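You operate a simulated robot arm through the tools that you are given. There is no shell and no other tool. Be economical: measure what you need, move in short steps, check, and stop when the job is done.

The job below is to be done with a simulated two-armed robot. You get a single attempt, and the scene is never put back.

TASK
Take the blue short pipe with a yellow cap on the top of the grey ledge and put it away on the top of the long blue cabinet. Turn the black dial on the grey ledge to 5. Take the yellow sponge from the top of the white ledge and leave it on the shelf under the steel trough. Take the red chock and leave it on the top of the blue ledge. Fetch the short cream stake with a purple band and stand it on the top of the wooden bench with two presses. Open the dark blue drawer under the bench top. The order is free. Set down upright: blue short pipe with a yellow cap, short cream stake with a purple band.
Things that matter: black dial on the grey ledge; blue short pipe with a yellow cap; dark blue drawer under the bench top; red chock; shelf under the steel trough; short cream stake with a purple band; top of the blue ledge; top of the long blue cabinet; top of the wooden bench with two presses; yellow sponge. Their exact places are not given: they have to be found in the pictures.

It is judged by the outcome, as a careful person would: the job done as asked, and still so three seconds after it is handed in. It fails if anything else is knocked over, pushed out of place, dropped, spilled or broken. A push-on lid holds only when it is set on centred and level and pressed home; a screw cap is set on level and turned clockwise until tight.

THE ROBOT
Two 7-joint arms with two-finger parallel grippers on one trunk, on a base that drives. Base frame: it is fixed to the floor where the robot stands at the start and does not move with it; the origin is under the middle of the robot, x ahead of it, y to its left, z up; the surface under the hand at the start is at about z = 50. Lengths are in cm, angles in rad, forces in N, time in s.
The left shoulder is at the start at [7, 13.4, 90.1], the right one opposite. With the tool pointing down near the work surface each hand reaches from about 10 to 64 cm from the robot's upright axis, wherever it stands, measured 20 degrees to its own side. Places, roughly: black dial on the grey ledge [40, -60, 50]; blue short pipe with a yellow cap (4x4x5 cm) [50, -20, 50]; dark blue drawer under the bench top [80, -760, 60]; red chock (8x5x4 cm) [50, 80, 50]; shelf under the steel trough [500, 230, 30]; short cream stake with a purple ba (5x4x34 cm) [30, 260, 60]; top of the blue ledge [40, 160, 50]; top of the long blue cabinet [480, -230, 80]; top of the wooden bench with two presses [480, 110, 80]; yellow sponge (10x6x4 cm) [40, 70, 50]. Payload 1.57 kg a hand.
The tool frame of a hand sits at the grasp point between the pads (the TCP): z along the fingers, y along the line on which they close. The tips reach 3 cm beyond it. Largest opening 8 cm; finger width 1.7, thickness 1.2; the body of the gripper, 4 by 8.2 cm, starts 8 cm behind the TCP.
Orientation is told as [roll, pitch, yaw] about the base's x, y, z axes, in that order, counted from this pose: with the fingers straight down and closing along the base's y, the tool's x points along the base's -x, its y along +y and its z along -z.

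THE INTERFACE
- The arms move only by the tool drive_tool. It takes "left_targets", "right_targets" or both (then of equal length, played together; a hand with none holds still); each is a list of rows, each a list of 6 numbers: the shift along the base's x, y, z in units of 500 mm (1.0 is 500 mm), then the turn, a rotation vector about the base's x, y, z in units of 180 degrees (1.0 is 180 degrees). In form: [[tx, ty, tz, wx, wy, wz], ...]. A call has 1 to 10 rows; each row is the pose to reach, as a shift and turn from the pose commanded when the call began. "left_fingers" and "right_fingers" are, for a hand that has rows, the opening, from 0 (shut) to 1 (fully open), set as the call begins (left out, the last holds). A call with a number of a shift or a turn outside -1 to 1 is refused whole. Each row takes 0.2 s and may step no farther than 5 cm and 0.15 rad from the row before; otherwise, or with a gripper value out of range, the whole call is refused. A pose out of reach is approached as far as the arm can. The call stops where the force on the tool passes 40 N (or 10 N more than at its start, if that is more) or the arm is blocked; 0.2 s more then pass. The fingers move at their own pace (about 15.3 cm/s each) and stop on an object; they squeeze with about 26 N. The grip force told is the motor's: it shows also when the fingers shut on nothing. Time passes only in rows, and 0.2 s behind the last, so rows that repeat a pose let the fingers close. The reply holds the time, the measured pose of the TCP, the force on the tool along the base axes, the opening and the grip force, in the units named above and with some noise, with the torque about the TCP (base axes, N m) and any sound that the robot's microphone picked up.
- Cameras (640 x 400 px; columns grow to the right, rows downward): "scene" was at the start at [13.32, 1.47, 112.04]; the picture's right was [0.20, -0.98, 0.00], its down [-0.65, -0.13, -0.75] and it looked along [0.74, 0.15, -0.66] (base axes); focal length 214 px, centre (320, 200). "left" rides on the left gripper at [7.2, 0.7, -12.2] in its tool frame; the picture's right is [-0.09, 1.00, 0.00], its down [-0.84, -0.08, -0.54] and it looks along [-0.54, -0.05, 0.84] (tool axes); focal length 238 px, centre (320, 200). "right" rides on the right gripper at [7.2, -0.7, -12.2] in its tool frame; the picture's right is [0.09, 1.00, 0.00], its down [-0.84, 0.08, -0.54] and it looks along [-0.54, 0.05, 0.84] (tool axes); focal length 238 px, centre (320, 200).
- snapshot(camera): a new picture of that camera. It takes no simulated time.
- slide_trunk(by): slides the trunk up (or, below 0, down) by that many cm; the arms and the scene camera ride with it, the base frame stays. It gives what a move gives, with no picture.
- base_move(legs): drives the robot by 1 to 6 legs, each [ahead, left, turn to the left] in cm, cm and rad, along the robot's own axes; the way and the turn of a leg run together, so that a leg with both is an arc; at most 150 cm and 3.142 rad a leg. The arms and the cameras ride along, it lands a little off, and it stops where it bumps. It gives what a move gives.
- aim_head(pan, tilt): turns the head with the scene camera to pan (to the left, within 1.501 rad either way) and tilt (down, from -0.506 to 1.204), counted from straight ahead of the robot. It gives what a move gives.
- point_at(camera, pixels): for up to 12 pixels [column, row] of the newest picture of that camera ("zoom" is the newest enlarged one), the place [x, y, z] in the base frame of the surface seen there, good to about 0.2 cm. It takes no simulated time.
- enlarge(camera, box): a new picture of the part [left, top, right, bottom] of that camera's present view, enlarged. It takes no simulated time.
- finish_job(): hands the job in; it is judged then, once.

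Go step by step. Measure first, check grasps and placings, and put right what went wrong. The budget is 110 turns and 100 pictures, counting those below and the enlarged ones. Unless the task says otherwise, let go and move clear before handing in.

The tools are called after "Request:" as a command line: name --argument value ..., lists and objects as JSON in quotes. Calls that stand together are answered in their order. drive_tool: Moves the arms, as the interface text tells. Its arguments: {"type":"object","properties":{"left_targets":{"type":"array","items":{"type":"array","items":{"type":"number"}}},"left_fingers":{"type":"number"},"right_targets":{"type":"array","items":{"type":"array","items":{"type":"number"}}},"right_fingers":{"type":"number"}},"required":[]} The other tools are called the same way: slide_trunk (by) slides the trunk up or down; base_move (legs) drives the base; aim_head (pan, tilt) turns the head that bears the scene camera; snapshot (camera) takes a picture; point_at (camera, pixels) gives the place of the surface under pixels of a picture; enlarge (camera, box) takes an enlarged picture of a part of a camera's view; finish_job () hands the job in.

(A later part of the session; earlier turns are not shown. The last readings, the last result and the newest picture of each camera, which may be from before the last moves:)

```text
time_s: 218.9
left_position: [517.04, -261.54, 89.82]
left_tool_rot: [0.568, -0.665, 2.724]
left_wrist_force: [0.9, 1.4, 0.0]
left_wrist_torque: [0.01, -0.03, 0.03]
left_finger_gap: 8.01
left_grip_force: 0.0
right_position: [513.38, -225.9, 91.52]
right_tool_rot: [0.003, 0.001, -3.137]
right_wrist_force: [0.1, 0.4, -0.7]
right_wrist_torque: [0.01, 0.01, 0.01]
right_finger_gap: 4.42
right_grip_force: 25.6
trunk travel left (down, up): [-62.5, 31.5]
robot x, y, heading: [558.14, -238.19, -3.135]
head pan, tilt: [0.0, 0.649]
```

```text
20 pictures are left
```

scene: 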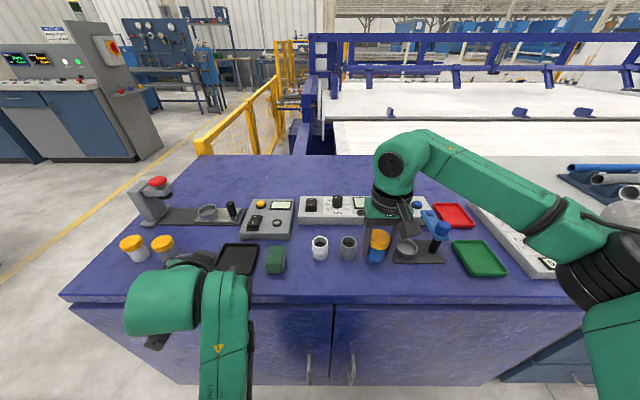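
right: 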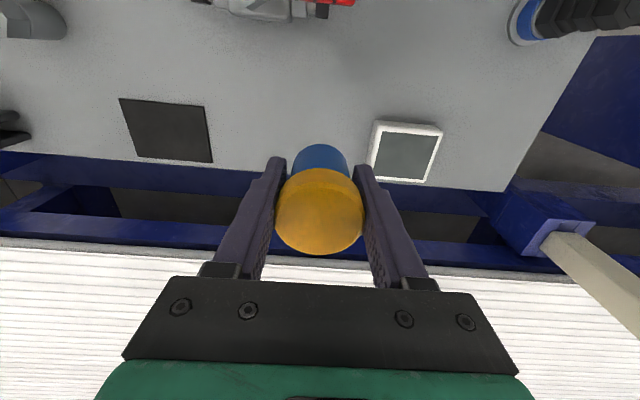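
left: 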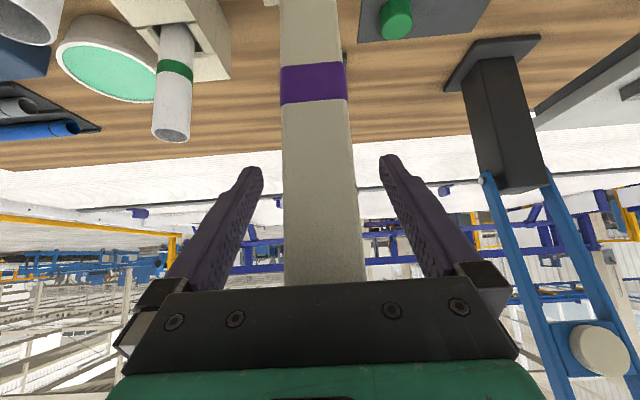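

Request:
point_at --camera "scene" --pixels '[[345, 280], [375, 280], [320, 258], [348, 258], [378, 242], [372, 254], [410, 262], [350, 290], [375, 262], [345, 270]]'

Request:
enlarge --camera "scene" --box '[290, 210, 450, 310]'

```text
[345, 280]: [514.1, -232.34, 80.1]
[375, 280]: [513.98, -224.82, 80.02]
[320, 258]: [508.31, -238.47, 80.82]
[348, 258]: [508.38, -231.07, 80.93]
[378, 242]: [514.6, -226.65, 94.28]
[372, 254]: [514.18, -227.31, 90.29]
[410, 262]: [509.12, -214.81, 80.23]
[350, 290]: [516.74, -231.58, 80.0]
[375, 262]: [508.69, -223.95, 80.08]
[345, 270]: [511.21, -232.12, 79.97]
```

```text
4.00 times, centred on (370, 260) of scene
```

zoom: 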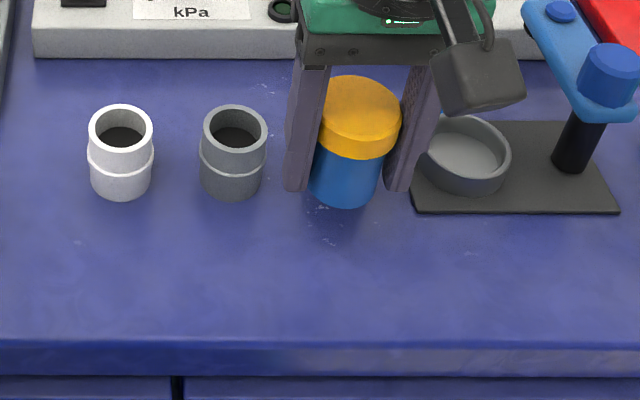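

The pipe is in front of the cups with 2.5 cm clearance. Lowering to z 83.6, releasing and lifting.

Request:
drive_tool --right_targets '[[0.006, 0, -0.06, 0, 0, 0], [0.006, 0, -0.12, 0, 0, 0], [0.006, 0, -0.15, 0, 0, 0], [0.006, 0, -0.158, 0, 0, 0]]'

Request:
drive_tool --right_targets '[[0, 0, 0, 0, 0, 0], [0, 0, 0, 0, 0, 0], [0, 0, 0, 0, 0, 0], [0, 0, 0.06, 0, 0, 0], [0, 0, 0.14, 0, 0, 0], [0, 0, 0.24, 0, 0, 0], [0, 0, 0.34, 0, 0, 0], [0.08, 0.02, 0.4, 0, 0, 0], [0.16, 0.04, 0.44, 0, 0, 0]]' --right_fingers 1

Request:
snapshot --camera "scene"

```text
time_s: 219.9
left_position: [517.14, -261.54, 89.77]
left_tool_rot: [0.567, -0.663, 2.723]
left_wrist_force: [0.6, 0.1, -0.8]
left_wrist_torque: [0.03, 0.02, 0.01]
left_finger_gap: 7.99
left_grip_force: 0.1
right_position: [513.55, -226.11, 83.84]
right_tool_rot: [0.002, 0.001, -3.136]
right_wrist_force: [-0.1, 0.0, 0.3]
right_wrist_torque: [-0.01, 0.0, -0.01]
right_finger_gap: 4.43
right_grip_force: 26.3
trunk travel left (down, up): [-62.5, 31.5]
robot x, y, heading: [557.9, -238.08, -3.144]
head pan, tilt: [0.0, 0.649]
```

```text
refused: row 8 steps farther than a row can; nothing moved
```

```text
18 pictures are left
```

scene: 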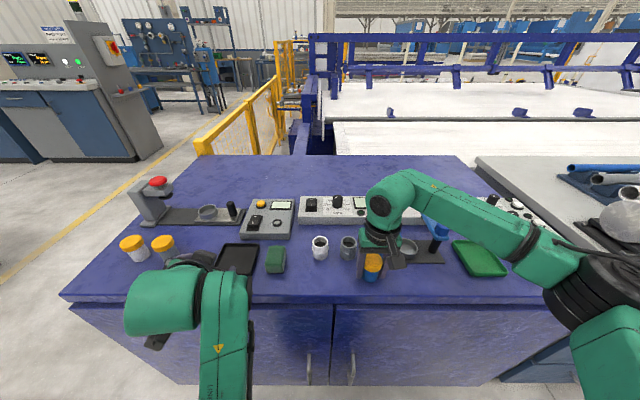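

The pipe is down within about 2 mm. I'll lower the last bit, release, and lift.

Request:
drive_tool --right_targets '[[0, 0, -0.004, 0, 0, 0], [0, 0, -0.006, 0, 0, 0]]'

Request:
drive_tool --right_targets '[[0, 0, 0, 0, 0, 0], [0, 0, 0, 0, 0, 0], [0, 0, 0, 0, 0, 0], [0, 0, 0.06, 0, 0, 0], [0, 0, 0.14, 0, 0, 0], [0, 0, 0.22, 0, 0, 0], [0, 0, 0.3, 0, 0, 0], [0, 0, 0.38, 0, 0, 0], [0.06, 0.02, 0.42, 0, 0, 0], [0.12, 0.04, 0.46, 0, 0, 0]]' --right_fingers 1

Request:
snapshot --camera "scene"

```text
time_s: 220.5
left_position: [517.03, -261.44, 89.75]
left_tool_rot: [0.569, -0.666, 2.72]
left_wrist_force: [-0.3, -0.2, -0.5]
left_wrist_torque: [0.0, 0.03, -0.03]
left_finger_gap: 8.02
left_grip_force: 0.0
right_position: [513.55, -226.2, 83.68]
right_tool_rot: [0.002, 0.001, -3.136]
right_wrist_force: [-0.7, 0.2, 0.1]
right_wrist_torque: [0.01, -0.03, -0.02]
right_finger_gap: 4.42
right_grip_force: 25.9
trunk travel left (down, up): [-62.5, 31.5]
robot x, y, heading: [558.12, -238.51, -3.133]
head pan, tilt: [0.0, 0.649]
```

```text
time_s: 222.7
left_position: [517.26, -261.53, 89.82]
left_tool_rot: [0.567, -0.666, 2.722]
left_wrist_force: [0.3, 0.3, -0.2]
left_wrist_torque: [0.02, -0.02, -0.04]
left_finger_gap: 7.98
left_grip_force: 0.1
right_position: [519.93, -224.11, 106.71]
right_tool_rot: [0.001, 0.001, -3.135]
right_wrist_force: [0.3, 0.2, -0.3]
right_wrist_torque: [0.0, 0.02, 0.02]
right_finger_gap: 7.98
right_grip_force: 0.0
trunk travel left (down, up): [-62.5, 31.5]
robot x, y, heading: [558.0, -237.89, -3.136]
head pan, tilt: [0.0, 0.649]
```

```text
17 pictures are left
```

scene: 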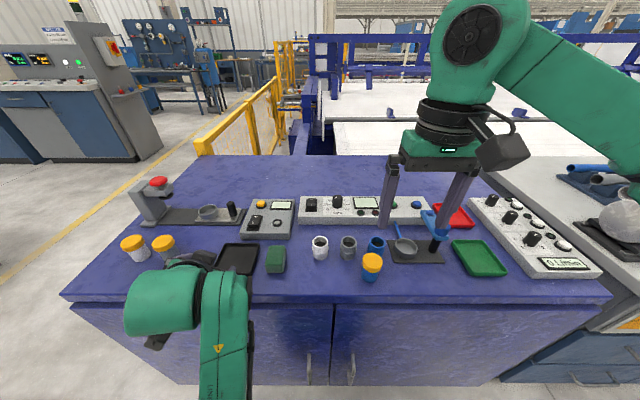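

The pipe stands upright on the cabinet with its neighbours untouched. Now back round for the sponge: out into the aisle and up to the lane.

Request:
base_move --legs '[[-33, 0, 0], [0, -145, 0], [0, -145, 0], [0, -145, 0], [0, -145, 0], [0, -46, 0]]'

```text
time_s: 254.3
left_position: [541.79, 361.96, 89.83]
left_tool_rot: [0.568, -0.666, 2.709]
left_wrist_force: [-0.1, 0.4, 0.3]
left_wrist_torque: [-0.01, -0.01, 0.0]
left_finger_gap: 8.0
left_grip_force: 0.0
right_position: [544.9, 399.46, 106.63]
right_tool_rot: [0.0, -0.001, 3.133]
right_wrist_force: [-0.3, 0.6, -1.5]
right_wrist_torque: [-0.02, 0.0, -0.01]
right_finger_gap: 8.0
right_grip_force: 0.0
trunk travel left (down, up): [-62.5, 31.5]
robot x, y, heading: [582.96, 384.48, 3.132]
head pan, tilt: [0.0, 0.649]
```

On the lane at y 384. Driving along -x past the fence, then down toward the ledges.

Request:
base_move --legs '[[148, 0, 0], [148, 0, 0], [148, 0, 0], [148, 0, 0], [110, 0, 0], [0, 145, 0]]'

Request:
base_move --legs '[[0, 145, 0], [0, 20, 0], [0, 0, 3.14]]'

```text
time_s: 294.4
left_position: [-172.79, 256.89, 89.76]
left_tool_rot: [0.568, -0.667, 2.619]
left_wrist_force: [-0.2, 0.2, -0.3]
left_wrist_torque: [0.01, 0.0, 0.0]
left_finger_gap: 8.02
left_grip_force: 0.0
right_position: [-166.37, 293.75, 106.75]
right_tool_rot: [0.002, -0.001, 3.043]
right_wrist_force: [-0.9, 0.7, -1.2]
right_wrist_torque: [-0.04, 0.02, 0.02]
right_finger_gap: 7.99
right_grip_force: 0.0
trunk travel left (down, up): [-62.5, 31.5]
robot x, y, heading: [-129.57, 275.77, 3.04]
head pan, tilt: [0.0, 0.649]
```

```text
time_s: 309.8
left_position: [-102.35, 127.07, 89.8]
left_tool_rot: [0.568, -0.664, -0.645]
left_wrist_force: [0.0, 0.2, 0.4]
left_wrist_torque: [-0.01, 0.0, 0.03]
left_finger_gap: 8.0
left_grip_force: 0.1
right_position: [-113.19, 91.12, 106.59]
right_tool_rot: [0.001, 0.001, -0.219]
right_wrist_force: [-1.0, 0.8, -0.8]
right_wrist_torque: [-0.01, -0.01, 0.01]
right_finger_gap: 7.98
right_grip_force: 0.0
trunk travel left (down, up): [-62.5, 31.5]
robot x, y, heading: [-147.27, 113.42, -0.218]
head pan, tilt: [0.0, 0.649]
```

Heading drifted a bit; correcting, approaching the white ledge, and lowering the trunk to its start height.

Request:
base_move --legs '[[0, 0, 0.218], [140, -33, 0]]'

Request:
slide_trunk --by -15

Request:
aim_head --pan -0.15 --tilt 0.85

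Request:
snapshot --camera "scene"

```text
time_s: 317.9
left_position: [36.34, 102.43, 89.78]
left_tool_rot: [0.566, -0.665, -0.43]
left_wrist_force: [-0.9, 0.2, -0.2]
left_wrist_torque: [0.0, 0.02, -0.02]
left_finger_gap: 8.02
left_grip_force: 0.0
right_position: [33.53, 64.97, 106.75]
right_tool_rot: [0.002, 0.0, -0.003]
right_wrist_force: [0.4, -0.1, -0.3]
right_wrist_torque: [0.0, -0.02, 0.01]
right_finger_gap: 8.01
right_grip_force: 0.1
trunk travel left (down, up): [-62.5, 31.5]
robot x, y, heading: [-4.64, 79.37, -0.004]
head pan, tilt: [0.0, 0.649]
```

```text
time_s: 319.6
left_position: [36.37, 102.32, 74.76]
left_tool_rot: [0.569, -0.667, -0.43]
left_wrist_force: [0.4, 0.0, -0.3]
left_wrist_torque: [-0.03, 0.03, 0.02]
left_finger_gap: 8.02
left_grip_force: 0.1
right_position: [33.44, 64.91, 91.66]
right_tool_rot: [0.001, 0.0, -0.005]
right_wrist_force: [0.6, -0.3, -0.1]
right_wrist_torque: [0.04, 0.02, -0.01]
right_finger_gap: 8.02
right_grip_force: 0.0
trunk travel left (down, up): [-47.5, 46.5]
robot x, y, heading: [-4.48, 79.35, -0.002]
head pan, tilt: [0.0, 0.649]
```

```text
time_s: 320.4
left_position: [36.29, 102.37, 74.77]
left_tool_rot: [0.567, -0.665, -0.43]
left_wrist_force: [-0.1, -0.8, 0.2]
left_wrist_torque: [0.02, 0.0, 0.01]
left_finger_gap: 8.0
left_grip_force: 0.0
right_position: [33.43, 64.96, 91.69]
right_tool_rot: [0.002, -0.002, -0.004]
right_wrist_force: [-0.6, 1.3, 0.0]
right_wrist_torque: [-0.01, -0.01, -0.01]
right_finger_gap: 8.01
right_grip_force: 0.2
trunk travel left (down, up): [-47.5, 46.5]
robot x, y, heading: [-4.77, 79.68, -0.004]
head pan, tilt: [-0.15, 0.85]
```

```text
16 pictures are left
```

scene: 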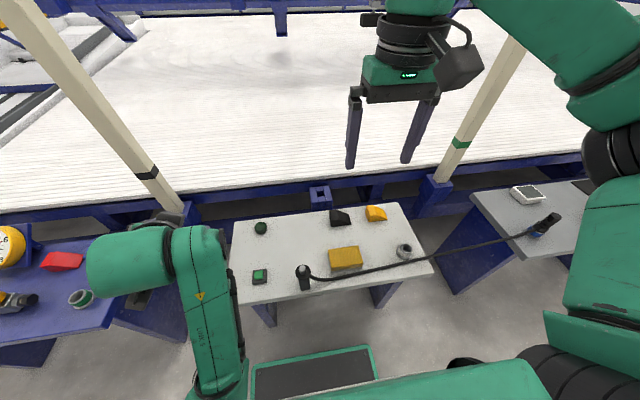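

Request:
point_at --camera "scene" --pixels '[[331, 250], [357, 248], [332, 266], [360, 263], [345, 257], [345, 270], [329, 270], [345, 247], [310, 280], [340, 274], [364, 258], [327, 258]]'

```text
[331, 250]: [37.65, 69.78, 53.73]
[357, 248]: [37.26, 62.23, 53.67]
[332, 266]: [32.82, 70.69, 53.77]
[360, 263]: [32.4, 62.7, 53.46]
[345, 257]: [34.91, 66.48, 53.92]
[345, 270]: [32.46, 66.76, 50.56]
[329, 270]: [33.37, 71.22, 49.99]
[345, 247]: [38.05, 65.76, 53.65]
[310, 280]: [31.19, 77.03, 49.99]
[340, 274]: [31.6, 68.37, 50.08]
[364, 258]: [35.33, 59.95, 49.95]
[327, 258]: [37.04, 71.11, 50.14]
```

Sponge centre (35.1, 66.3), 6 cm wide in x. The right hand turns to yaw -93° above it, staying clear of the cable in front.

Request:
drive_tool --right_targets '[[0.03, 0.026, 0, 0, 0, -0.047], [0.033, 0.028, -0.04, 0, 0, -0.094], [0.033, 0.028, -0.1, 0, 0, -0.141], [0.033, 0.028, -0.16, 0, 0, -0.188], [0.033, 0.028, -0.22, 0, 0, -0.235], [0.033, 0.028, -0.28, 0, 0, -0.282], [0.033, 0.028, -0.34, 0, 0, -0.329], [0.033, 0.028, -0.4, 0, 0, -0.376], [0.033, 0.028, -0.46, 0, 0, -0.423], [0.033, 0.028, -0.52, 0, 0, -0.47]]' --right_fingers 1

Request:
drive_tool --right_targets '[[0, 0, -0.03, 0, 0, -0.045]]'

Request:
snapshot --camera "right"

```text
time_s: 322.6
left_position: [36.23, 102.34, 74.69]
left_tool_rot: [0.566, -0.666, -0.429]
left_wrist_force: [0.5, 0.4, 0.5]
left_wrist_torque: [0.0, -0.02, -0.02]
left_finger_gap: 8.0
left_grip_force: 0.1
right_position: [35.16, 66.33, 65.54]
right_tool_rot: [0.0, -0.002, -1.483]
right_wrist_force: [0.2, 0.6, 0.8]
right_wrist_torque: [0.02, -0.01, -0.03]
right_finger_gap: 7.99
right_grip_force: 0.0
trunk travel left (down, up): [-47.5, 46.5]
robot x, y, heading: [-4.57, 79.28, -0.005]
head pan, tilt: [-0.15, 0.85]
```

```text
time_s: 323.0
left_position: [36.37, 102.29, 74.73]
left_tool_rot: [0.567, -0.665, -0.429]
left_wrist_force: [0.2, -0.1, 0.3]
left_wrist_torque: [0.0, -0.01, -0.01]
left_finger_gap: 8.01
left_grip_force: 0.0
right_position: [35.33, 66.21, 63.98]
right_tool_rot: [0.001, 0.0, -1.623]
right_wrist_force: [-0.5, -0.9, 1.1]
right_wrist_torque: [0.04, -0.01, -0.01]
right_finger_gap: 8.01
right_grip_force: 0.0
trunk travel left (down, up): [-47.5, 46.5]
robot x, y, heading: [-4.74, 79.8, -0.005]
head pan, tilt: [-0.15, 0.85]
```

```text
15 pictures are left
```

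right: 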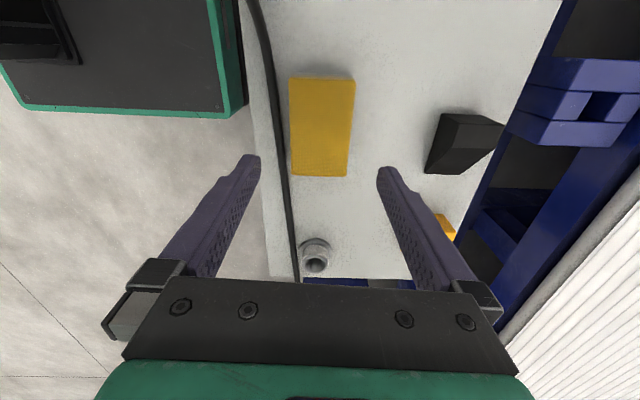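

The cable runs close along the sponge's near edge at (280,150). Measuring its height and offset.

Request:
point_at --camera "right" --pixels '[[279, 130], [282, 150], [285, 175], [275, 100], [290, 130], [291, 165], [352, 100], [348, 165], [287, 200], [320, 130]]'

```text
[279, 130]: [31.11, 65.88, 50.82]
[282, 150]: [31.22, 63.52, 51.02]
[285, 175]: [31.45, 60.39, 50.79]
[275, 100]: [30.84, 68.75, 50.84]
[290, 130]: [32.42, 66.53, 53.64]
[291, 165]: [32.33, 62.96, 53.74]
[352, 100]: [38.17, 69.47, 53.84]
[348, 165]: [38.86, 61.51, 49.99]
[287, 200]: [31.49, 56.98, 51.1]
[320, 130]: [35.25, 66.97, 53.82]
```

Cable top is at z 51, so tips must stay above ~51.5: TCP at 54.6 grips the upper 2 cm of the sponge. Descend, close, lift.

Request:
drive_tool --right_targets '[[0, 0, -0.08, 0, 0, 0], [0, 0, -0.15, 0, 0, 0], [0, 0, -0.187, 0, 0, 0]]'

Request:
drive_tool --right_targets '[[0, 0, 0, 0, 0, 0], [0, 0, 0, 0, 0, 0], [0, 0, 0, 0, 0, 0], [0, 0, 0.03, 0, 0, 0], [0, 0, 0.1, 0, 0, 0], [0, 0, 0.2, 0, 0, 0], [0, 0, 0.3, 0, 0, 0], [0, 0, 0.4, 0, 0, 0]]' --right_fingers 0

Request:
snapshot --camera "right"

```text
time_s: 323.8
left_position: [36.42, 102.32, 74.82]
left_tool_rot: [0.567, -0.665, -0.43]
left_wrist_force: [0.9, 0.3, 0.3]
left_wrist_torque: [-0.02, 0.0, 0.0]
left_finger_gap: 8.0
left_grip_force: 0.1
right_position: [34.93, 66.32, 54.84]
right_tool_rot: [0.003, -0.001, -1.621]
right_wrist_force: [0.7, 0.7, 0.5]
right_wrist_torque: [-0.01, -0.02, -0.04]
right_finger_gap: 8.01
right_grip_force: 0.1
trunk travel left (down, up): [-47.5, 46.5]
robot x, y, heading: [-4.87, 79.66, -0.007]
head pan, tilt: [-0.15, 0.85]
```

```text
time_s: 325.6
left_position: [36.19, 102.35, 74.72]
left_tool_rot: [0.568, -0.667, -0.429]
left_wrist_force: [-0.3, 0.0, -0.2]
left_wrist_torque: [0.02, 0.02, -0.04]
left_finger_gap: 8.02
left_grip_force: 0.0
right_position: [35.07, 66.17, 74.86]
right_tool_rot: [0.001, 0.0, -1.622]
right_wrist_force: [-0.3, 0.5, 0.2]
right_wrist_torque: [0.02, -0.02, -0.01]
right_finger_gap: 5.91
right_grip_force: 26.0
trunk travel left (down, up): [-47.5, 46.5]
robot x, y, heading: [-4.51, 79.48, -0.005]
head pan, tilt: [-0.15, 0.85]
```

```text
14 pictures are left
```

right: 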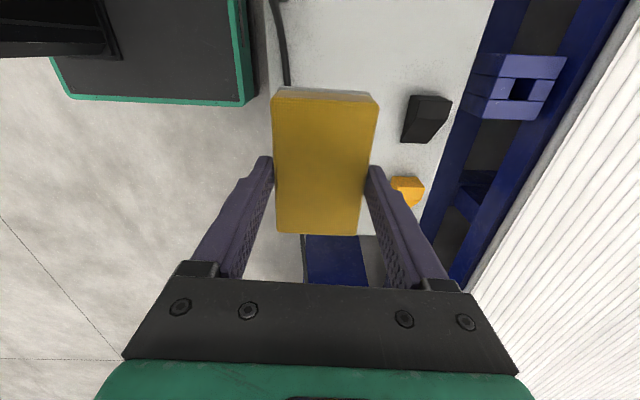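

The sponge is held flat. For the low shelf I want a 45° tilted grip on it, so I'll lay it down turned 90° on the free spot where the chock was, and regrip.

Request:
drive_tool --right_targets '[[0.02, 0.024, 0, 0, 0, 0.047], [0.04, 0.048, 0, 0, 0, 0.094], [0.06, 0.072, 0, 0, 0, 0.141], [0.08, 0.096, 0, 0, 0, 0.188], [0.1, 0.12, 0, 0, 0, 0.235], [0.12, 0.144, 0, 0, 0, 0.282], [0.14, 0.168, 0, 0, 0, 0.329], [0.16, 0.192, 0, 0, 0, 0.376], [0.175, 0.215, 0, 0, 0, 0.423], [0.175, 0.227, 0, 0, 0, 0.47]]'

Request:
drive_tool --right_targets '[[0, 0, -0.08, 0, 0, 0.046], [0, 0, -0.17, 0, 0, 0.046], [0, 0, -0.26, 0, 0, 0.046], [0, 0, -0.34, 0, 0, 0.046], [0, 0, -0.39, 0, 0, 0.046], [0, 0, -0.402, 0, 0, 0.046]]'

Request:
snapshot --camera "scene"

```text
time_s: 327.8
left_position: [36.38, 102.31, 74.67]
left_tool_rot: [0.567, -0.665, -0.431]
left_wrist_force: [0.0, -0.4, -0.1]
left_wrist_torque: [0.01, 0.0, 0.01]
left_finger_gap: 8.01
left_grip_force: 0.0
right_position: [43.81, 77.69, 74.74]
right_tool_rot: [0.001, -0.001, -0.144]
right_wrist_force: [-0.7, 0.9, -1.1]
right_wrist_torque: [0.02, 0.0, -0.02]
right_finger_gap: 5.9
right_grip_force: 25.7
trunk travel left (down, up): [-47.5, 46.5]
robot x, y, heading: [-5.07, 79.2, -0.003]
head pan, tilt: [-0.15, 0.85]
```

```text
time_s: 329.2
left_position: [36.25, 102.39, 74.84]
left_tool_rot: [0.567, -0.667, -0.43]
left_wrist_force: [0.1, -0.2, 0.3]
left_wrist_torque: [0.01, -0.01, -0.01]
left_finger_gap: 8.0
left_grip_force: 0.0
right_position: [43.89, 77.61, 54.78]
right_tool_rot: [0.002, -0.002, -0.001]
right_wrist_force: [1.5, 0.0, 2.1]
right_wrist_torque: [-0.06, 0.11, 0.06]
right_finger_gap: 5.88
right_grip_force: 26.2
trunk travel left (down, up): [-47.5, 46.5]
robot x, y, heading: [-4.59, 79.67, -0.008]
head pan, tilt: [-0.15, 0.85]
```

```text
13 pictures are left
```

scene: 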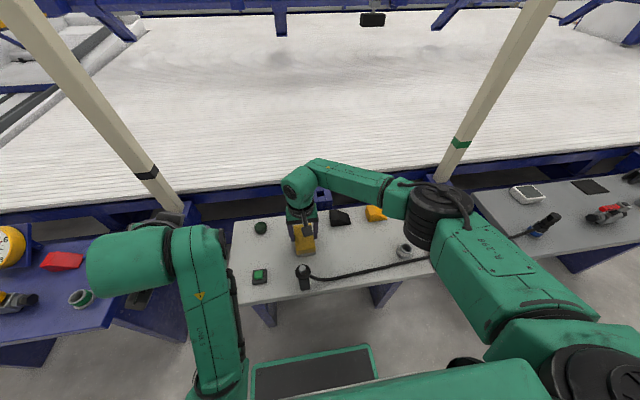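

It touches down. Releasing, lifting, tilting the hand 45° forward, and regripping across the width.

Request:
drive_tool --right_targets '[[0, 0, 0, 0, 0, 0], [0, 0, 0, 0, 0, 0], [0, 0, 0.06, 0, 0, 0], [0, 0, 0.12, 0, 0, 0], [0, 0, 0.12, 0, -0.045, 0], [0, 0, 0.12, 0, -0.09, 0], [0, 0, 0.12, 0, -0.135, 0], [0, 0, 0.12, 0, -0.18, 0], [0, 0, 0.12, 0, -0.225, 0], [0, 0, 0.12, 0, -0.25, 0]]' --right_fingers 1

Request:
drive_tool --right_targets '[[-0.02, 0, -0.06, 0, 0, 0], [-0.024, 0, -0.12, 0, 0, 0], [-0.024, 0, -0.146, 0, 0, 0]]'

Request:
drive_tool --right_targets '[[0, 0, 0, 0, 0, 0], [0, 0, 0, 0, 0, 0], [0, 0, 0, 0, 0, 0], [0, 0, 0.04, 0, 0, 0], [0, 0, 0.12, 0, 0, 0], [0, 0, 0.2, 0, 0, 0], [0, 0, 0.3, 0, 0, 0]]' --right_fingers 0

Request:
snapshot --camera "scene"

```text
time_s: 331.4
left_position: [36.28, 102.36, 74.81]
left_tool_rot: [0.567, -0.666, -0.431]
left_wrist_force: [0.8, 0.4, 0.6]
left_wrist_torque: [-0.01, -0.02, -0.01]
left_finger_gap: 8.02
left_grip_force: 0.0
right_position: [43.87, 77.82, 60.77]
right_tool_rot: [0.002, -0.788, -0.001]
right_wrist_force: [-0.3, -0.2, -0.2]
right_wrist_torque: [0.0, -0.01, 0.02]
right_finger_gap: 7.99
right_grip_force: 0.1
trunk travel left (down, up): [-47.5, 46.5]
robot x, y, heading: [-5.14, 79.74, -0.002]
head pan, tilt: [-0.15, 0.85]
```

```text
time_s: 332.0
left_position: [36.21, 102.25, 74.99]
left_tool_rot: [0.569, -0.666, -0.431]
left_wrist_force: [0.2, -0.2, 0.5]
left_wrist_torque: [-0.02, 0.0, 0.0]
left_finger_gap: 8.0
left_grip_force: 0.1
right_position: [42.32, 77.88, 54.82]
right_tool_rot: [0.007, -0.786, -0.009]
right_wrist_force: [-6.5, -5.2, 16.3]
right_wrist_torque: [0.71, 2.18, 0.29]
right_finger_gap: 8.01
right_grip_force: 0.1
trunk travel left (down, up): [-47.5, 46.5]
robot x, y, heading: [-5.15, 79.45, -0.007]
head pan, tilt: [-0.15, 0.85]
stopped in row 3 (right hand): the force on the tool passed its limit at 58 N (the readings are from after the stop); the commanded pose is now the measured one
```

```text
time_s: 333.6
left_position: [36.23, 102.42, 74.74]
left_tool_rot: [0.568, -0.667, -0.429]
left_wrist_force: [-0.4, 0.8, 0.3]
left_wrist_torque: [0.0, -0.02, 0.05]
left_finger_gap: 8.0
left_grip_force: 0.1
right_position: [42.21, 77.75, 69.75]
right_tool_rot: [0.004, -0.785, -0.004]
right_wrist_force: [0.2, 0.2, -1.4]
right_wrist_torque: [0.02, 0.0, -0.01]
right_finger_gap: 5.93
right_grip_force: 25.5
trunk travel left (down, up): [-47.5, 46.5]
robot x, y, heading: [-4.67, 79.82, -0.006]
head pan, tilt: [-0.15, 0.85]
```

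```text
12 pictures are left
```

scene: 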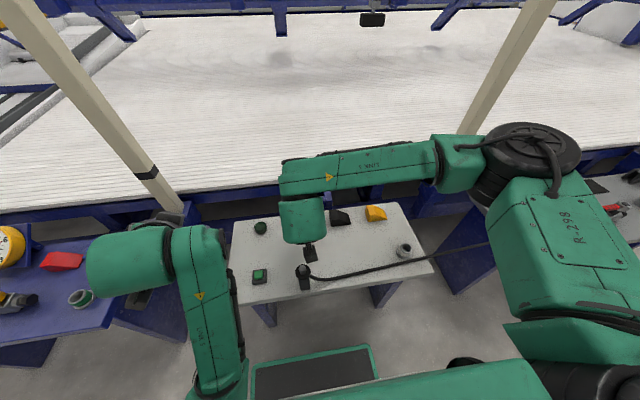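

The sponge is gripped (gap 5.9) with the hand tilted. A brief contact of the hand's rear with the cable plug seems to have left it in place. Driving back out and up to the lane.

Request:
base_move --legs '[[-105, 0, 0.006], [0, 145, 0], [0, 145, 0], [0, 15, 0]]'

```text
time_s: 353.8
left_position: [-58.01, 405.94, 74.77]
left_tool_rot: [0.567, -0.668, -0.513]
left_wrist_force: [-0.4, -0.2, 0.0]
left_wrist_torque: [0.0, 0.02, -0.03]
left_finger_gap: 8.01
left_grip_force: 0.0
right_position: [-54.28, 380.95, 69.74]
right_tool_rot: [0.003, -0.785, -0.09]
right_wrist_force: [-0.6, 0.0, 0.1]
right_wrist_torque: [0.0, 0.04, 0.0]
right_finger_gap: 5.9
right_grip_force: 26.6
trunk travel left (down, up): [-47.5, 46.5]
robot x, y, heading: [-101.1, 386.87, -0.095]
head pan, tilt: [-0.15, 0.85]
```

Request:
base_move --legs '[[0, 0, 0.1], [148, 0, 0], [148, 0, 0], [148, 0, 0], [148, 0, 0], [100, 0, 0]]'

```text
time_s: 387.0
left_position: [625.52, 416.01, 74.79]
left_tool_rot: [0.568, -0.665, -0.385]
left_wrist_force: [0.1, 0.0, -1.1]
left_wrist_torque: [-0.01, -0.01, 0.03]
left_finger_gap: 7.99
left_grip_force: 0.1
right_position: [632.55, 391.79, 69.85]
right_tool_rot: [0.004, -0.786, 0.039]
right_wrist_force: [0.1, -0.8, -0.9]
right_wrist_torque: [0.02, 0.03, -0.03]
right_finger_gap: 5.9
right_grip_force: 26.4
trunk travel left (down, up): [-47.5, 46.5]
robot x, y, heading: [585.33, 391.15, 0.044]
head pan, tilt: [-0.15, 0.85]
```

Request:
base_move --legs '[[0, 0, 3.1], [0, 145, 0], [0, 25, 0]]'

Request:
aim_head --pan -0.1 --tilt 0.65

Request:
slide_trunk --by -32

Request:
snapshot --camera "scene"

```text
time_s: 402.5
left_position: [533.12, 205.44, 74.8]
left_tool_rot: [0.567, -0.666, 2.657]
left_wrist_force: [0.6, 0.5, -0.3]
left_wrist_torque: [0.01, -0.02, 0.03]
left_finger_gap: 8.0
left_grip_force: 0.2
right_position: [528.57, 230.37, 69.74]
right_tool_rot: [0.002, -0.785, 3.082]
right_wrist_force: [0.6, -0.4, -0.9]
right_wrist_torque: [0.02, -0.04, -0.02]
right_finger_gap: 5.9
right_grip_force: 25.7
trunk travel left (down, up): [-47.5, 46.5]
robot x, y, heading: [575.75, 225.96, 3.08]
head pan, tilt: [-0.15, 0.85]
```

```text
time_s: 403.3
left_position: [533.26, 205.58, 74.71]
left_tool_rot: [0.566, -0.665, 2.658]
left_wrist_force: [-0.1, -0.5, -0.6]
left_wrist_torque: [0.03, 0.02, 0.0]
left_finger_gap: 8.0
left_grip_force: 0.1
right_position: [528.52, 230.28, 69.8]
right_tool_rot: [0.005, -0.785, 3.083]
right_wrist_force: [-0.5, 0.8, -0.4]
right_wrist_torque: [0.02, -0.01, -0.02]
right_finger_gap: 5.9
right_grip_force: 25.8
trunk travel left (down, up): [-47.5, 46.5]
robot x, y, heading: [575.29, 226.17, 3.082]
head pan, tilt: [-0.099, 0.649]
```

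```text
time_s: 406.4
left_position: [533.06, 205.51, 42.8]
left_tool_rot: [0.567, -0.664, 2.657]
left_wrist_force: [-0.2, 0.6, -0.2]
left_wrist_torque: [0.01, 0.01, -0.03]
left_finger_gap: 7.99
left_grip_force: 0.0
right_position: [528.67, 230.24, 37.76]
right_tool_rot: [0.005, -0.786, 3.082]
right_wrist_force: [-0.3, -0.2, -1.0]
right_wrist_torque: [0.01, 0.01, -0.01]
right_finger_gap: 5.89
right_grip_force: 25.5
trunk travel left (down, up): [-15.5, 78.5]
robot x, y, heading: [575.15, 225.96, 3.085]
head pan, tilt: [-0.099, 0.649]
```

```text
11 pictures are left
```

scene: 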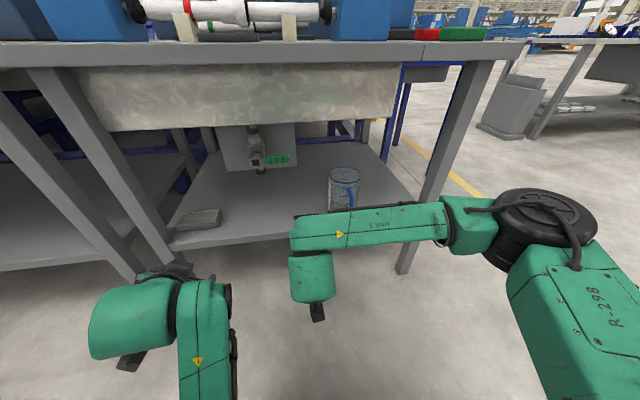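

The steel trough hangs over the shelf, with a mug at (345,185), a grey box at (200,218) and a drain valve at (258,150). Measuring the free space between.

Request:
point_at --camera "scene" --pixels '[[255, 205], [265, 190], [235, 200], [215, 218], [330, 195], [345, 175], [260, 175], [250, 125], [390, 110], [250, 232], [170, 245], [285, 200]]'

```text
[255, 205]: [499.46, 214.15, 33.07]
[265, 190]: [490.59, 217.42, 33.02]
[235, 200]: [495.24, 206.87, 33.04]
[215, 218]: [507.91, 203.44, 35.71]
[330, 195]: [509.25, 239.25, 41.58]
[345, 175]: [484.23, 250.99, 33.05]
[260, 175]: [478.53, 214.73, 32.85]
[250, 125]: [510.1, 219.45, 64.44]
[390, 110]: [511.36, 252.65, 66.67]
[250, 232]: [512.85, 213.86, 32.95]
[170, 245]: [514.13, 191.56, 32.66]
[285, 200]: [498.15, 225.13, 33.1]
```

Request:
point_at --camera "scene" --pixels '[[300, 222], [300, 245], [370, 212], [430, 205], [310, 265], [250, 131], [400, 60], [200, 295], [190, 272], [130, 300]]'

```text
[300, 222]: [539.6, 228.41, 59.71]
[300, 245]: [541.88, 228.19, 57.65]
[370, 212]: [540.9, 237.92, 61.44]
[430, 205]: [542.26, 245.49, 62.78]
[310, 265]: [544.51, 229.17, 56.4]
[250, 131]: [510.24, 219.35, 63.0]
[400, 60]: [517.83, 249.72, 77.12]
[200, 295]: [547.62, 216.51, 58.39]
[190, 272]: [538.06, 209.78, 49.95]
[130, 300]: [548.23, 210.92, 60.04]
```

Request:
point_at --camera "scene" --pixels '[[495, 215], [510, 195], [540, 195], [540, 225], [580, 215], [460, 205], [470, 250]]'

```text
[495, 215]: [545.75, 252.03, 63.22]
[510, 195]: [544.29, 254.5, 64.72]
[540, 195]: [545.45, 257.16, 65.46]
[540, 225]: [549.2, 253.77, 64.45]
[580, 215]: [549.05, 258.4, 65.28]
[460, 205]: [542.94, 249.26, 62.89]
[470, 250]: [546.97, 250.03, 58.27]
```

The forearm would pass below the table top and outside the trough. I'll raise the hand 3.5 cm, drive 12 cm forward, then reach the rest with the arm to lay the sponge near (505, 222).

Request:
drive_tool --right_targets '[[0, 0, 0.07, 0, 0, 0], [0, -0.06, 0.07, 0, 0, 0], [0, -0.12, 0.07, 0, 0, 0], [0, -0.17, 0.07, 0, 0, 0]]'

Request:
base_move --legs '[[12, 0, 0]]'

Request:
drive_tool --right_targets '[[-0.06, 0, 0, 0, 0, 0], [-0.13, 0, 0, 0, 0, 0], [-0.2, 0, 0, 0, 0, 0]]'

Request:
snapshot --camera "scene"

```text
time_s: 407.4
left_position: [533.28, 204.9, 42.85]
left_tool_rot: [0.568, -0.667, 2.67]
left_wrist_force: [0.1, 1.0, 0.7]
left_wrist_torque: [0.0, 0.0, 0.01]
left_finger_gap: 7.97
left_grip_force: 0.0
right_position: [528.36, 222.3, 41.49]
right_tool_rot: [0.006, -0.787, 3.071]
right_wrist_force: [-0.1, -0.1, -0.2]
right_wrist_torque: [0.0, 0.02, 0.02]
right_finger_gap: 5.91
right_grip_force: 25.9
trunk travel left (down, up): [-15.5, 78.5]
robot x, y, heading: [575.35, 226.08, 3.079]
head pan, tilt: [-0.099, 0.649]
```

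```text
time_s: 408.7
left_position: [520.89, 205.8, 42.87]
left_tool_rot: [0.567, -0.671, 2.669]
left_wrist_force: [-0.1, 0.1, 0.4]
left_wrist_torque: [-0.03, -0.02, -0.01]
left_finger_gap: 8.02
left_grip_force: 0.1
right_position: [515.93, 222.9, 41.52]
right_tool_rot: [0.007, -0.785, 3.071]
right_wrist_force: [-0.9, -0.3, 0.4]
right_wrist_torque: [0.05, 0.03, -0.02]
right_finger_gap: 5.86
right_grip_force: 25.9
trunk travel left (down, up): [-15.5, 78.5]
robot x, y, heading: [562.65, 227.03, 3.088]
head pan, tilt: [-0.099, 0.649]
```

```text
time_s: 409.5
left_position: [521.16, 205.82, 43.09]
left_tool_rot: [0.57, -0.673, 2.667]
left_wrist_force: [0.1, 0.8, 0.0]
left_wrist_torque: [0.02, 0.02, 0.02]
left_finger_gap: 7.99
left_grip_force: 0.1
right_position: [506.46, 222.7, 41.39]
right_tool_rot: [0.005, -0.785, 3.079]
right_wrist_force: [-0.1, 0.2, -1.1]
right_wrist_torque: [0.03, -0.04, -0.01]
right_finger_gap: 5.9
right_grip_force: 25.8
trunk travel left (down, up): [-15.5, 78.5]
robot x, y, heading: [563.13, 226.9, 3.084]
head pan, tilt: [-0.099, 0.649]
```

```text
10 pictures are left
```

scene: 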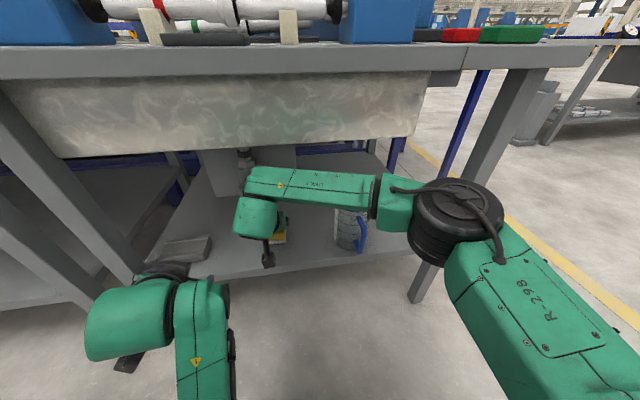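

All clear, the sponge is over the shelf. Lowering, releasing and withdrawing along the hand's axis.

Request:
drive_tool --right_targets '[[0, 0, -0.04, 0, 0, 0], [0, 0, -0.064, 0, 0, 0], [0, 0, -0.072, 0, 0, 0]]'

Request:
drive_tool --right_targets '[[0, 0, 0, 0, 0, 0], [0, 0, 0, 0, 0, 0], [0, 0, 0, 0, 0, 0], [0.02, 0, 0.02, 0, 0, 0], [0.06, 0, 0.06, 0, 0, 0], [0.12, 0, 0.09, 0, 0, 0], [0.2, 0, 0.09, 0, 0, 0]]' --right_fingers 1

Request:
base_move --legs '[[-30, 0, 0]]'

Request:
snapshot --camera "scene"

```text
time_s: 410.3
left_position: [521.52, 205.84, 43.53]
left_tool_rot: [0.579, -0.684, 2.664]
left_wrist_force: [-0.4, -0.1, 1.0]
left_wrist_torque: [0.0, -0.03, 0.02]
left_finger_gap: 8.0
left_grip_force: 0.1
right_position: [506.56, 222.72, 38.94]
right_tool_rot: [0.018, -0.803, 3.068]
right_wrist_force: [-0.4, -1.3, -0.1]
right_wrist_torque: [-0.01, 0.02, -0.05]
right_finger_gap: 5.89
right_grip_force: 25.8
trunk travel left (down, up): [-15.5, 78.5]
robot x, y, heading: [563.2, 227.2, 3.087]
head pan, tilt: [-0.099, 0.649]
```

```text
time_s: 411.9
left_position: [520.9, 205.71, 42.79]
left_tool_rot: [0.567, -0.67, 2.669]
left_wrist_force: [0.1, -0.8, 0.3]
left_wrist_torque: [0.0, 0.02, 0.03]
left_finger_gap: 7.97
left_grip_force: 0.1
right_position: [515.92, 223.11, 42.78]
right_tool_rot: [0.008, -0.785, 3.066]
right_wrist_force: [0.3, -0.3, 0.1]
right_wrist_torque: [0.04, 0.0, 0.03]
right_finger_gap: 8.02
right_grip_force: 0.0
trunk travel left (down, up): [-15.5, 78.5]
robot x, y, heading: [563.2, 226.69, 3.087]
head pan, tilt: [-0.099, 0.649]
```

```text
time_s: 413.9
left_position: [550.4, 204.15, 42.91]
left_tool_rot: [0.566, -0.671, 2.668]
left_wrist_force: [0.3, -0.7, -0.1]
left_wrist_torque: [0.0, -0.01, 0.0]
left_finger_gap: 8.01
left_grip_force: 0.0
right_position: [545.33, 221.48, 42.61]
right_tool_rot: [0.009, -0.786, 3.065]
right_wrist_force: [0.4, -0.3, -0.5]
right_wrist_torque: [0.01, -0.01, 0.01]
right_finger_gap: 8.0
right_grip_force: 0.0
trunk travel left (down, up): [-15.5, 78.5]
robot x, y, heading: [592.3, 225.25, 3.087]
head pan, tilt: [-0.099, 0.649]
```

```text
9 pictures are left
```

scene: 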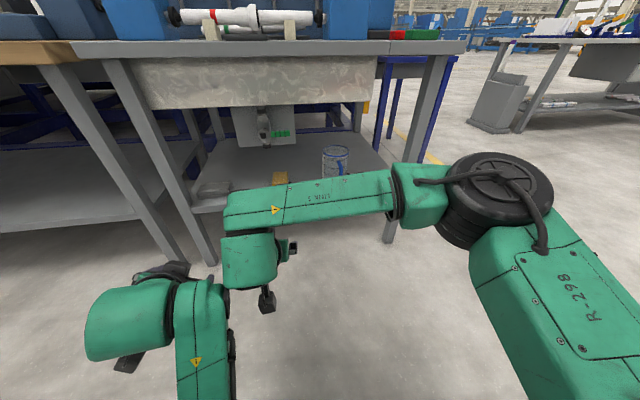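

The sponge lies on the shelf at (280,178) beside the mug. Next is the drawer: raise the trunk, drive down the aisle to y≈-360, and look along the passage there.

Request:
point_at --camera "scene" --pixels '[[280, 176], [280, 184], [225, 187], [300, 185]]'

Request:
slide_trunk --by 32

Request:
base_move --legs '[[0, 0, 0.055], [0, 145, 0], [0, 145, 0], [0, 145, 0], [0, 145, 0], [0, 30, 0]]'

Request:
aim_head --pan 0.55 --tilt 0.15

Request:
snapshot --camera "scene"

```text
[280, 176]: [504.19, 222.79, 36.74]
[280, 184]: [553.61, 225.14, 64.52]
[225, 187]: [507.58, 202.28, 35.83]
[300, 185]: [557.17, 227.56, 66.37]
```

```text
time_s: 417.1
left_position: [550.29, 204.14, 74.78]
left_tool_rot: [0.567, -0.669, 2.668]
left_wrist_force: [0.3, -0.3, 0.4]
left_wrist_torque: [-0.03, -0.01, -0.01]
left_finger_gap: 8.01
left_grip_force: 0.1
right_position: [545.15, 221.54, 74.6]
right_tool_rot: [0.01, -0.786, 3.066]
right_wrist_force: [-0.3, -0.6, 0.3]
right_wrist_torque: [-0.03, -0.01, 0.01]
right_finger_gap: 7.99
right_grip_force: 0.1
trunk travel left (down, up): [-47.5, 46.5]
robot x, y, heading: [592.01, 225.0, 3.081]
head pan, tilt: [-0.099, 0.649]
```

```text
time_s: 446.9
left_position: [575.85, -413.26, 74.91]
left_tool_rot: [0.566, -0.669, 2.784]
left_wrist_force: [0.2, 0.3, -0.8]
left_wrist_torque: [0.01, -0.02, -0.03]
left_finger_gap: 8.01
left_grip_force: 0.1
right_position: [568.92, -396.62, 74.71]
right_tool_rot: [0.007, -0.786, -3.099]
right_wrist_force: [0.5, -0.6, -0.7]
right_wrist_torque: [0.01, -0.04, -0.03]
right_finger_gap: 8.04
right_grip_force: 0.0
trunk travel left (down, up): [-47.5, 46.5]
robot x, y, heading: [615.41, -387.52, -3.087]
head pan, tilt: [-0.099, 0.649]
```

```text
time_s: 447.9
left_position: [575.95, -413.15, 74.97]
left_tool_rot: [0.568, -0.67, 2.784]
left_wrist_force: [0.6, -0.2, 0.1]
left_wrist_torque: [-0.04, -0.02, -0.03]
left_finger_gap: 7.99
left_grip_force: 0.1
right_position: [568.83, -396.51, 74.61]
right_tool_rot: [0.008, -0.786, -3.102]
right_wrist_force: [0.2, 1.1, 0.1]
right_wrist_torque: [-0.04, 0.02, -0.02]
right_finger_gap: 8.03
right_grip_force: 0.2
trunk travel left (down, up): [-47.5, 46.5]
robot x, y, heading: [615.33, -387.58, -3.087]
head pan, tilt: [0.55, 0.15]
```

```text
8 pictures are left
```

scene: 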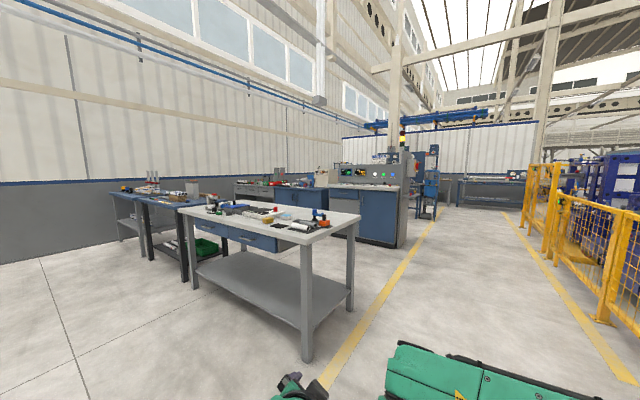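

A clear passage runs along -x between the yellow fence and the consoles. The drawer at (80,-760) should lie toward column ~320; measuring what's there.

Request:
point_at --camera "scene" --pixels '[[280, 242], [225, 233], [305, 198], [350, 215], [265, 185], [180, 225], [325, 190], [395, 190], [420, 215], [490, 180], [434, 170], [240, 190]]'

Request:
enlarge --camera "scene" --box '[220, 120, 540, 300]'

```text
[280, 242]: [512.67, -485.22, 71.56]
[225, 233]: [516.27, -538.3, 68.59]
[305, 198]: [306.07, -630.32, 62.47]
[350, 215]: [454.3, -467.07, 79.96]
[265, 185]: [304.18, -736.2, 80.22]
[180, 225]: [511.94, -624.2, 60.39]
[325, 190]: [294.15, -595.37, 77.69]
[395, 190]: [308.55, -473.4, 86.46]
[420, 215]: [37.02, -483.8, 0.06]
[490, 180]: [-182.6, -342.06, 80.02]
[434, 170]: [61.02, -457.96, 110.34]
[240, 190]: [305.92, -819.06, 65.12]
```

```text
2.00 times, centred on (380, 210) of scene
```

zoom: 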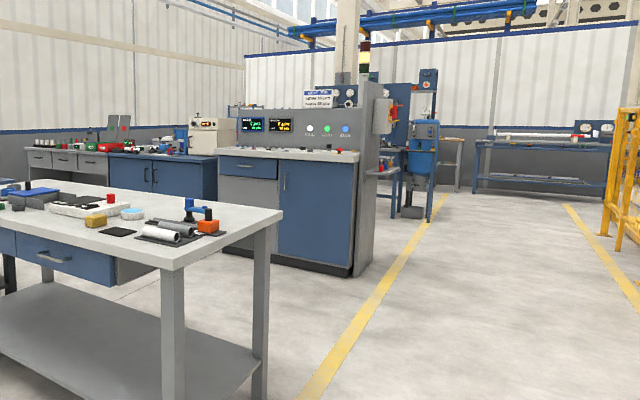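

The benches at x≈300 are others; the x≈80 row lies beyond. Driving along the passage to x≈180 and looking left.

Request:
base_move --legs '[[0, 0, -0.055], [145, 0, 0], [145, 0, 0], [145, 0, 0], [0, 0, 1.1]]'

Request:
aim_head --pan 0.0 --tilt 0.25

Request:
snapshot --camera "scene"

```text
time_s: 472.1
left_position: [180.85, -435.88, 74.81]
left_tool_rot: [0.567, -0.671, -2.437]
left_wrist_force: [1.1, 0.2, -0.5]
left_wrist_torque: [-0.02, -0.03, 0.0]
left_finger_gap: 8.01
left_grip_force: 0.1
right_position: [163.0, -434.03, 74.63]
right_tool_rot: [0.008, -0.787, -2.038]
right_wrist_force: [1.2, -0.6, 0.0]
right_wrist_torque: [0.02, -0.01, 0.0]
right_finger_gap: 8.01
right_grip_force: 0.1
trunk travel left (down, up): [-47.5, 46.5]
robot x, y, heading: [177.76, -388.86, -2.018]
head pan, tilt: [0.55, 0.15]
```

```text
time_s: 473.0
left_position: [180.87, -435.87, 74.81]
left_tool_rot: [0.568, -0.671, -2.437]
left_wrist_force: [0.6, -0.5, -0.6]
left_wrist_torque: [0.02, -0.01, 0.02]
left_finger_gap: 7.99
left_grip_force: 0.0
right_position: [163.03, -433.97, 74.62]
right_tool_rot: [0.009, -0.786, -2.039]
right_wrist_force: [0.2, -0.4, 0.1]
right_wrist_torque: [-0.01, 0.01, 0.0]
right_finger_gap: 7.99
right_grip_force: 0.1
trunk travel left (down, up): [-47.5, 46.5]
robot x, y, heading: [177.77, -389.08, -2.022]
head pan, tilt: [0.0, 0.25]
```

```text
6 pictures are left
```

scene: 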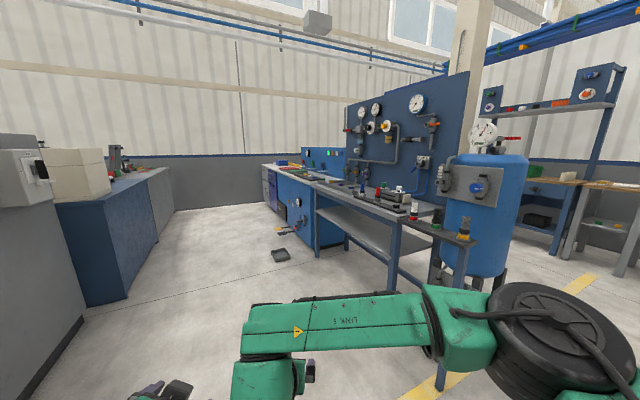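

The drawer unit should be near column 277, where there's a cabinet with drawers at (272,190). Enlarging it.

Request:
enlarge --camera "scene" --box '[245, 145, 365, 265]'

Request:
point_at --camera "zoom" --pixels '[[150, 90], [135, 90], [150, 130], [175, 120], [270, 190], [220, 140], [150, 160], [230, 250], [300, 260], [175, 150], [135, 170], [250, 100]]'

```text
3.33 times, centred on (305, 205) of scene
```

zoom: 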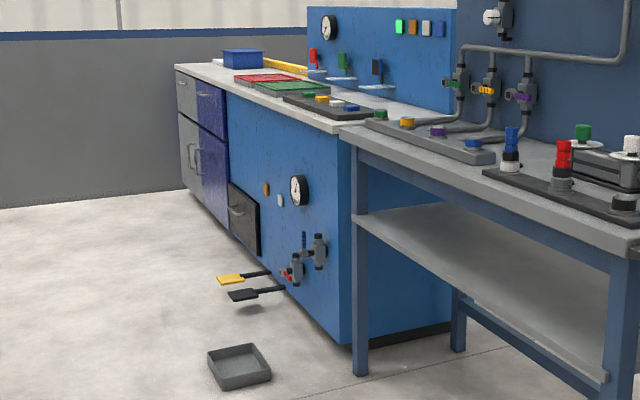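

```text
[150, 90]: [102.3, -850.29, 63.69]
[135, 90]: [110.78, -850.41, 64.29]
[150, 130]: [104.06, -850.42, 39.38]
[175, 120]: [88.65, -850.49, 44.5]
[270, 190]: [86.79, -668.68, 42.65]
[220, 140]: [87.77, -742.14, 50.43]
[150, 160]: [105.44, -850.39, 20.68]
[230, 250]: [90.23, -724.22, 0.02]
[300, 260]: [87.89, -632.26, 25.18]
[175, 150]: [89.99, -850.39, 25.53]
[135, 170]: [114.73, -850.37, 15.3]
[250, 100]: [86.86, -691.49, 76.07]
```

The dark blue drawer is at zoom (210,110), facing +x at x≈88, around y -760. Checking the aisle's width, the pan and the pedals.

Request:
point_at --camera "scene" --pixels '[[125, 297], [85, 315], [172, 212], [282, 256], [272, 256], [280, 229], [286, 234], [30, 395], [312, 178]]'

Request:
point_at --camera "zoom" --pixels '[[198, 90], [224, 95], [200, 115], [226, 135], [212, 98], [212, 110], [205, 160], [222, 118], [200, 155], [183, 100]]'

```text
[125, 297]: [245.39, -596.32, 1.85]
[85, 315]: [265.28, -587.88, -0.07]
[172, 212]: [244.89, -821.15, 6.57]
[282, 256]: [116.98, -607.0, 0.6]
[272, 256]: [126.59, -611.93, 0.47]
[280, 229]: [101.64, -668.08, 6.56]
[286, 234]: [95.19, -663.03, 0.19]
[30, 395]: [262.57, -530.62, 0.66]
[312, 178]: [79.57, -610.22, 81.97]
```

```text
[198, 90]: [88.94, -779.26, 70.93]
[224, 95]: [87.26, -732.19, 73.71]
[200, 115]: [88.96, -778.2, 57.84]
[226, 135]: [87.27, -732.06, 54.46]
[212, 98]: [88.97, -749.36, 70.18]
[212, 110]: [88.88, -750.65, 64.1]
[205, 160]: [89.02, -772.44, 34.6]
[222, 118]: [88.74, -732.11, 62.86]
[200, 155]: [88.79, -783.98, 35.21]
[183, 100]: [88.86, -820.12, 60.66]
```

The drawer front is at x≈88.9, y -781…-732, z 55–75. Driving down the aisle at x≈178 and facing it.

Request:
base_move --legs '[[0, 0, -1.12], [0, 145, 0], [0, 145, 0]]'

```text
time_s: 489.9
left_position: [136.47, -703.92, 74.93]
left_tool_rot: [0.568, -0.669, 2.729]
left_wrist_force: [-0.4, 0.0, 0.1]
left_wrist_torque: [0.0, 0.01, 0.02]
left_finger_gap: 7.99
left_grip_force: 0.0
right_position: [130.4, -686.87, 74.64]
right_tool_rot: [0.008, -0.785, 3.129]
right_wrist_force: [0.0, 0.4, 0.3]
right_wrist_torque: [0.01, -0.01, 0.01]
right_finger_gap: 8.0
right_grip_force: 0.0
trunk travel left (down, up): [-47.5, 46.5]
robot x, y, heading: [177.0, -680.28, -3.139]
head pan, tilt: [0.0, 0.25]
```

Request:
base_move --legs '[[0, 86, 0]]'

Request:
aim_head --pan -0.1 --tilt 0.45

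Request:
snapshot --camera "scene"

```text
time_s: 494.5
left_position: [138.24, -789.54, 74.81]
left_tool_rot: [0.567, -0.67, 2.751]
left_wrist_force: [-0.1, -0.6, 0.2]
left_wrist_torque: [-0.02, -0.04, 0.0]
left_finger_gap: 8.0
left_grip_force: 0.0
right_position: [131.8, -772.72, 74.68]
right_tool_rot: [0.01, -0.787, -3.134]
right_wrist_force: [0.4, 0.2, -0.3]
right_wrist_torque: [0.02, -0.01, -0.01]
right_finger_gap: 8.0
right_grip_force: 0.1
trunk travel left (down, up): [-47.5, 46.5]
robot x, y, heading: [178.64, -764.91, -3.118]
head pan, tilt: [0.0, 0.25]
```

```text
time_s: 495.2
left_position: [138.24, -789.66, 74.91]
left_tool_rot: [0.567, -0.67, 2.75]
left_wrist_force: [-1.3, -0.3, 0.5]
left_wrist_torque: [0.0, 0.02, 0.02]
left_finger_gap: 7.97
left_grip_force: 0.0
right_position: [131.7, -772.72, 74.8]
right_tool_rot: [0.009, -0.786, -3.134]
right_wrist_force: [-0.3, 0.3, -0.4]
right_wrist_torque: [0.01, 0.01, -0.03]
right_finger_gap: 7.95
right_grip_force: 0.1
trunk travel left (down, up): [-47.5, 46.5]
robot x, y, heading: [178.47, -765.47, -3.117]
head pan, tilt: [-0.099, 0.45]
```

```text
4 pictures are left
```

scene: 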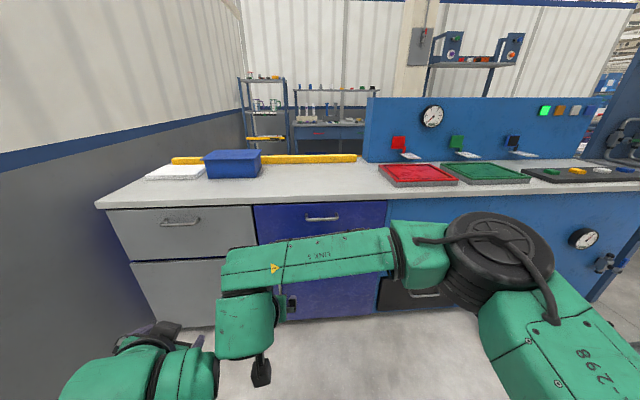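

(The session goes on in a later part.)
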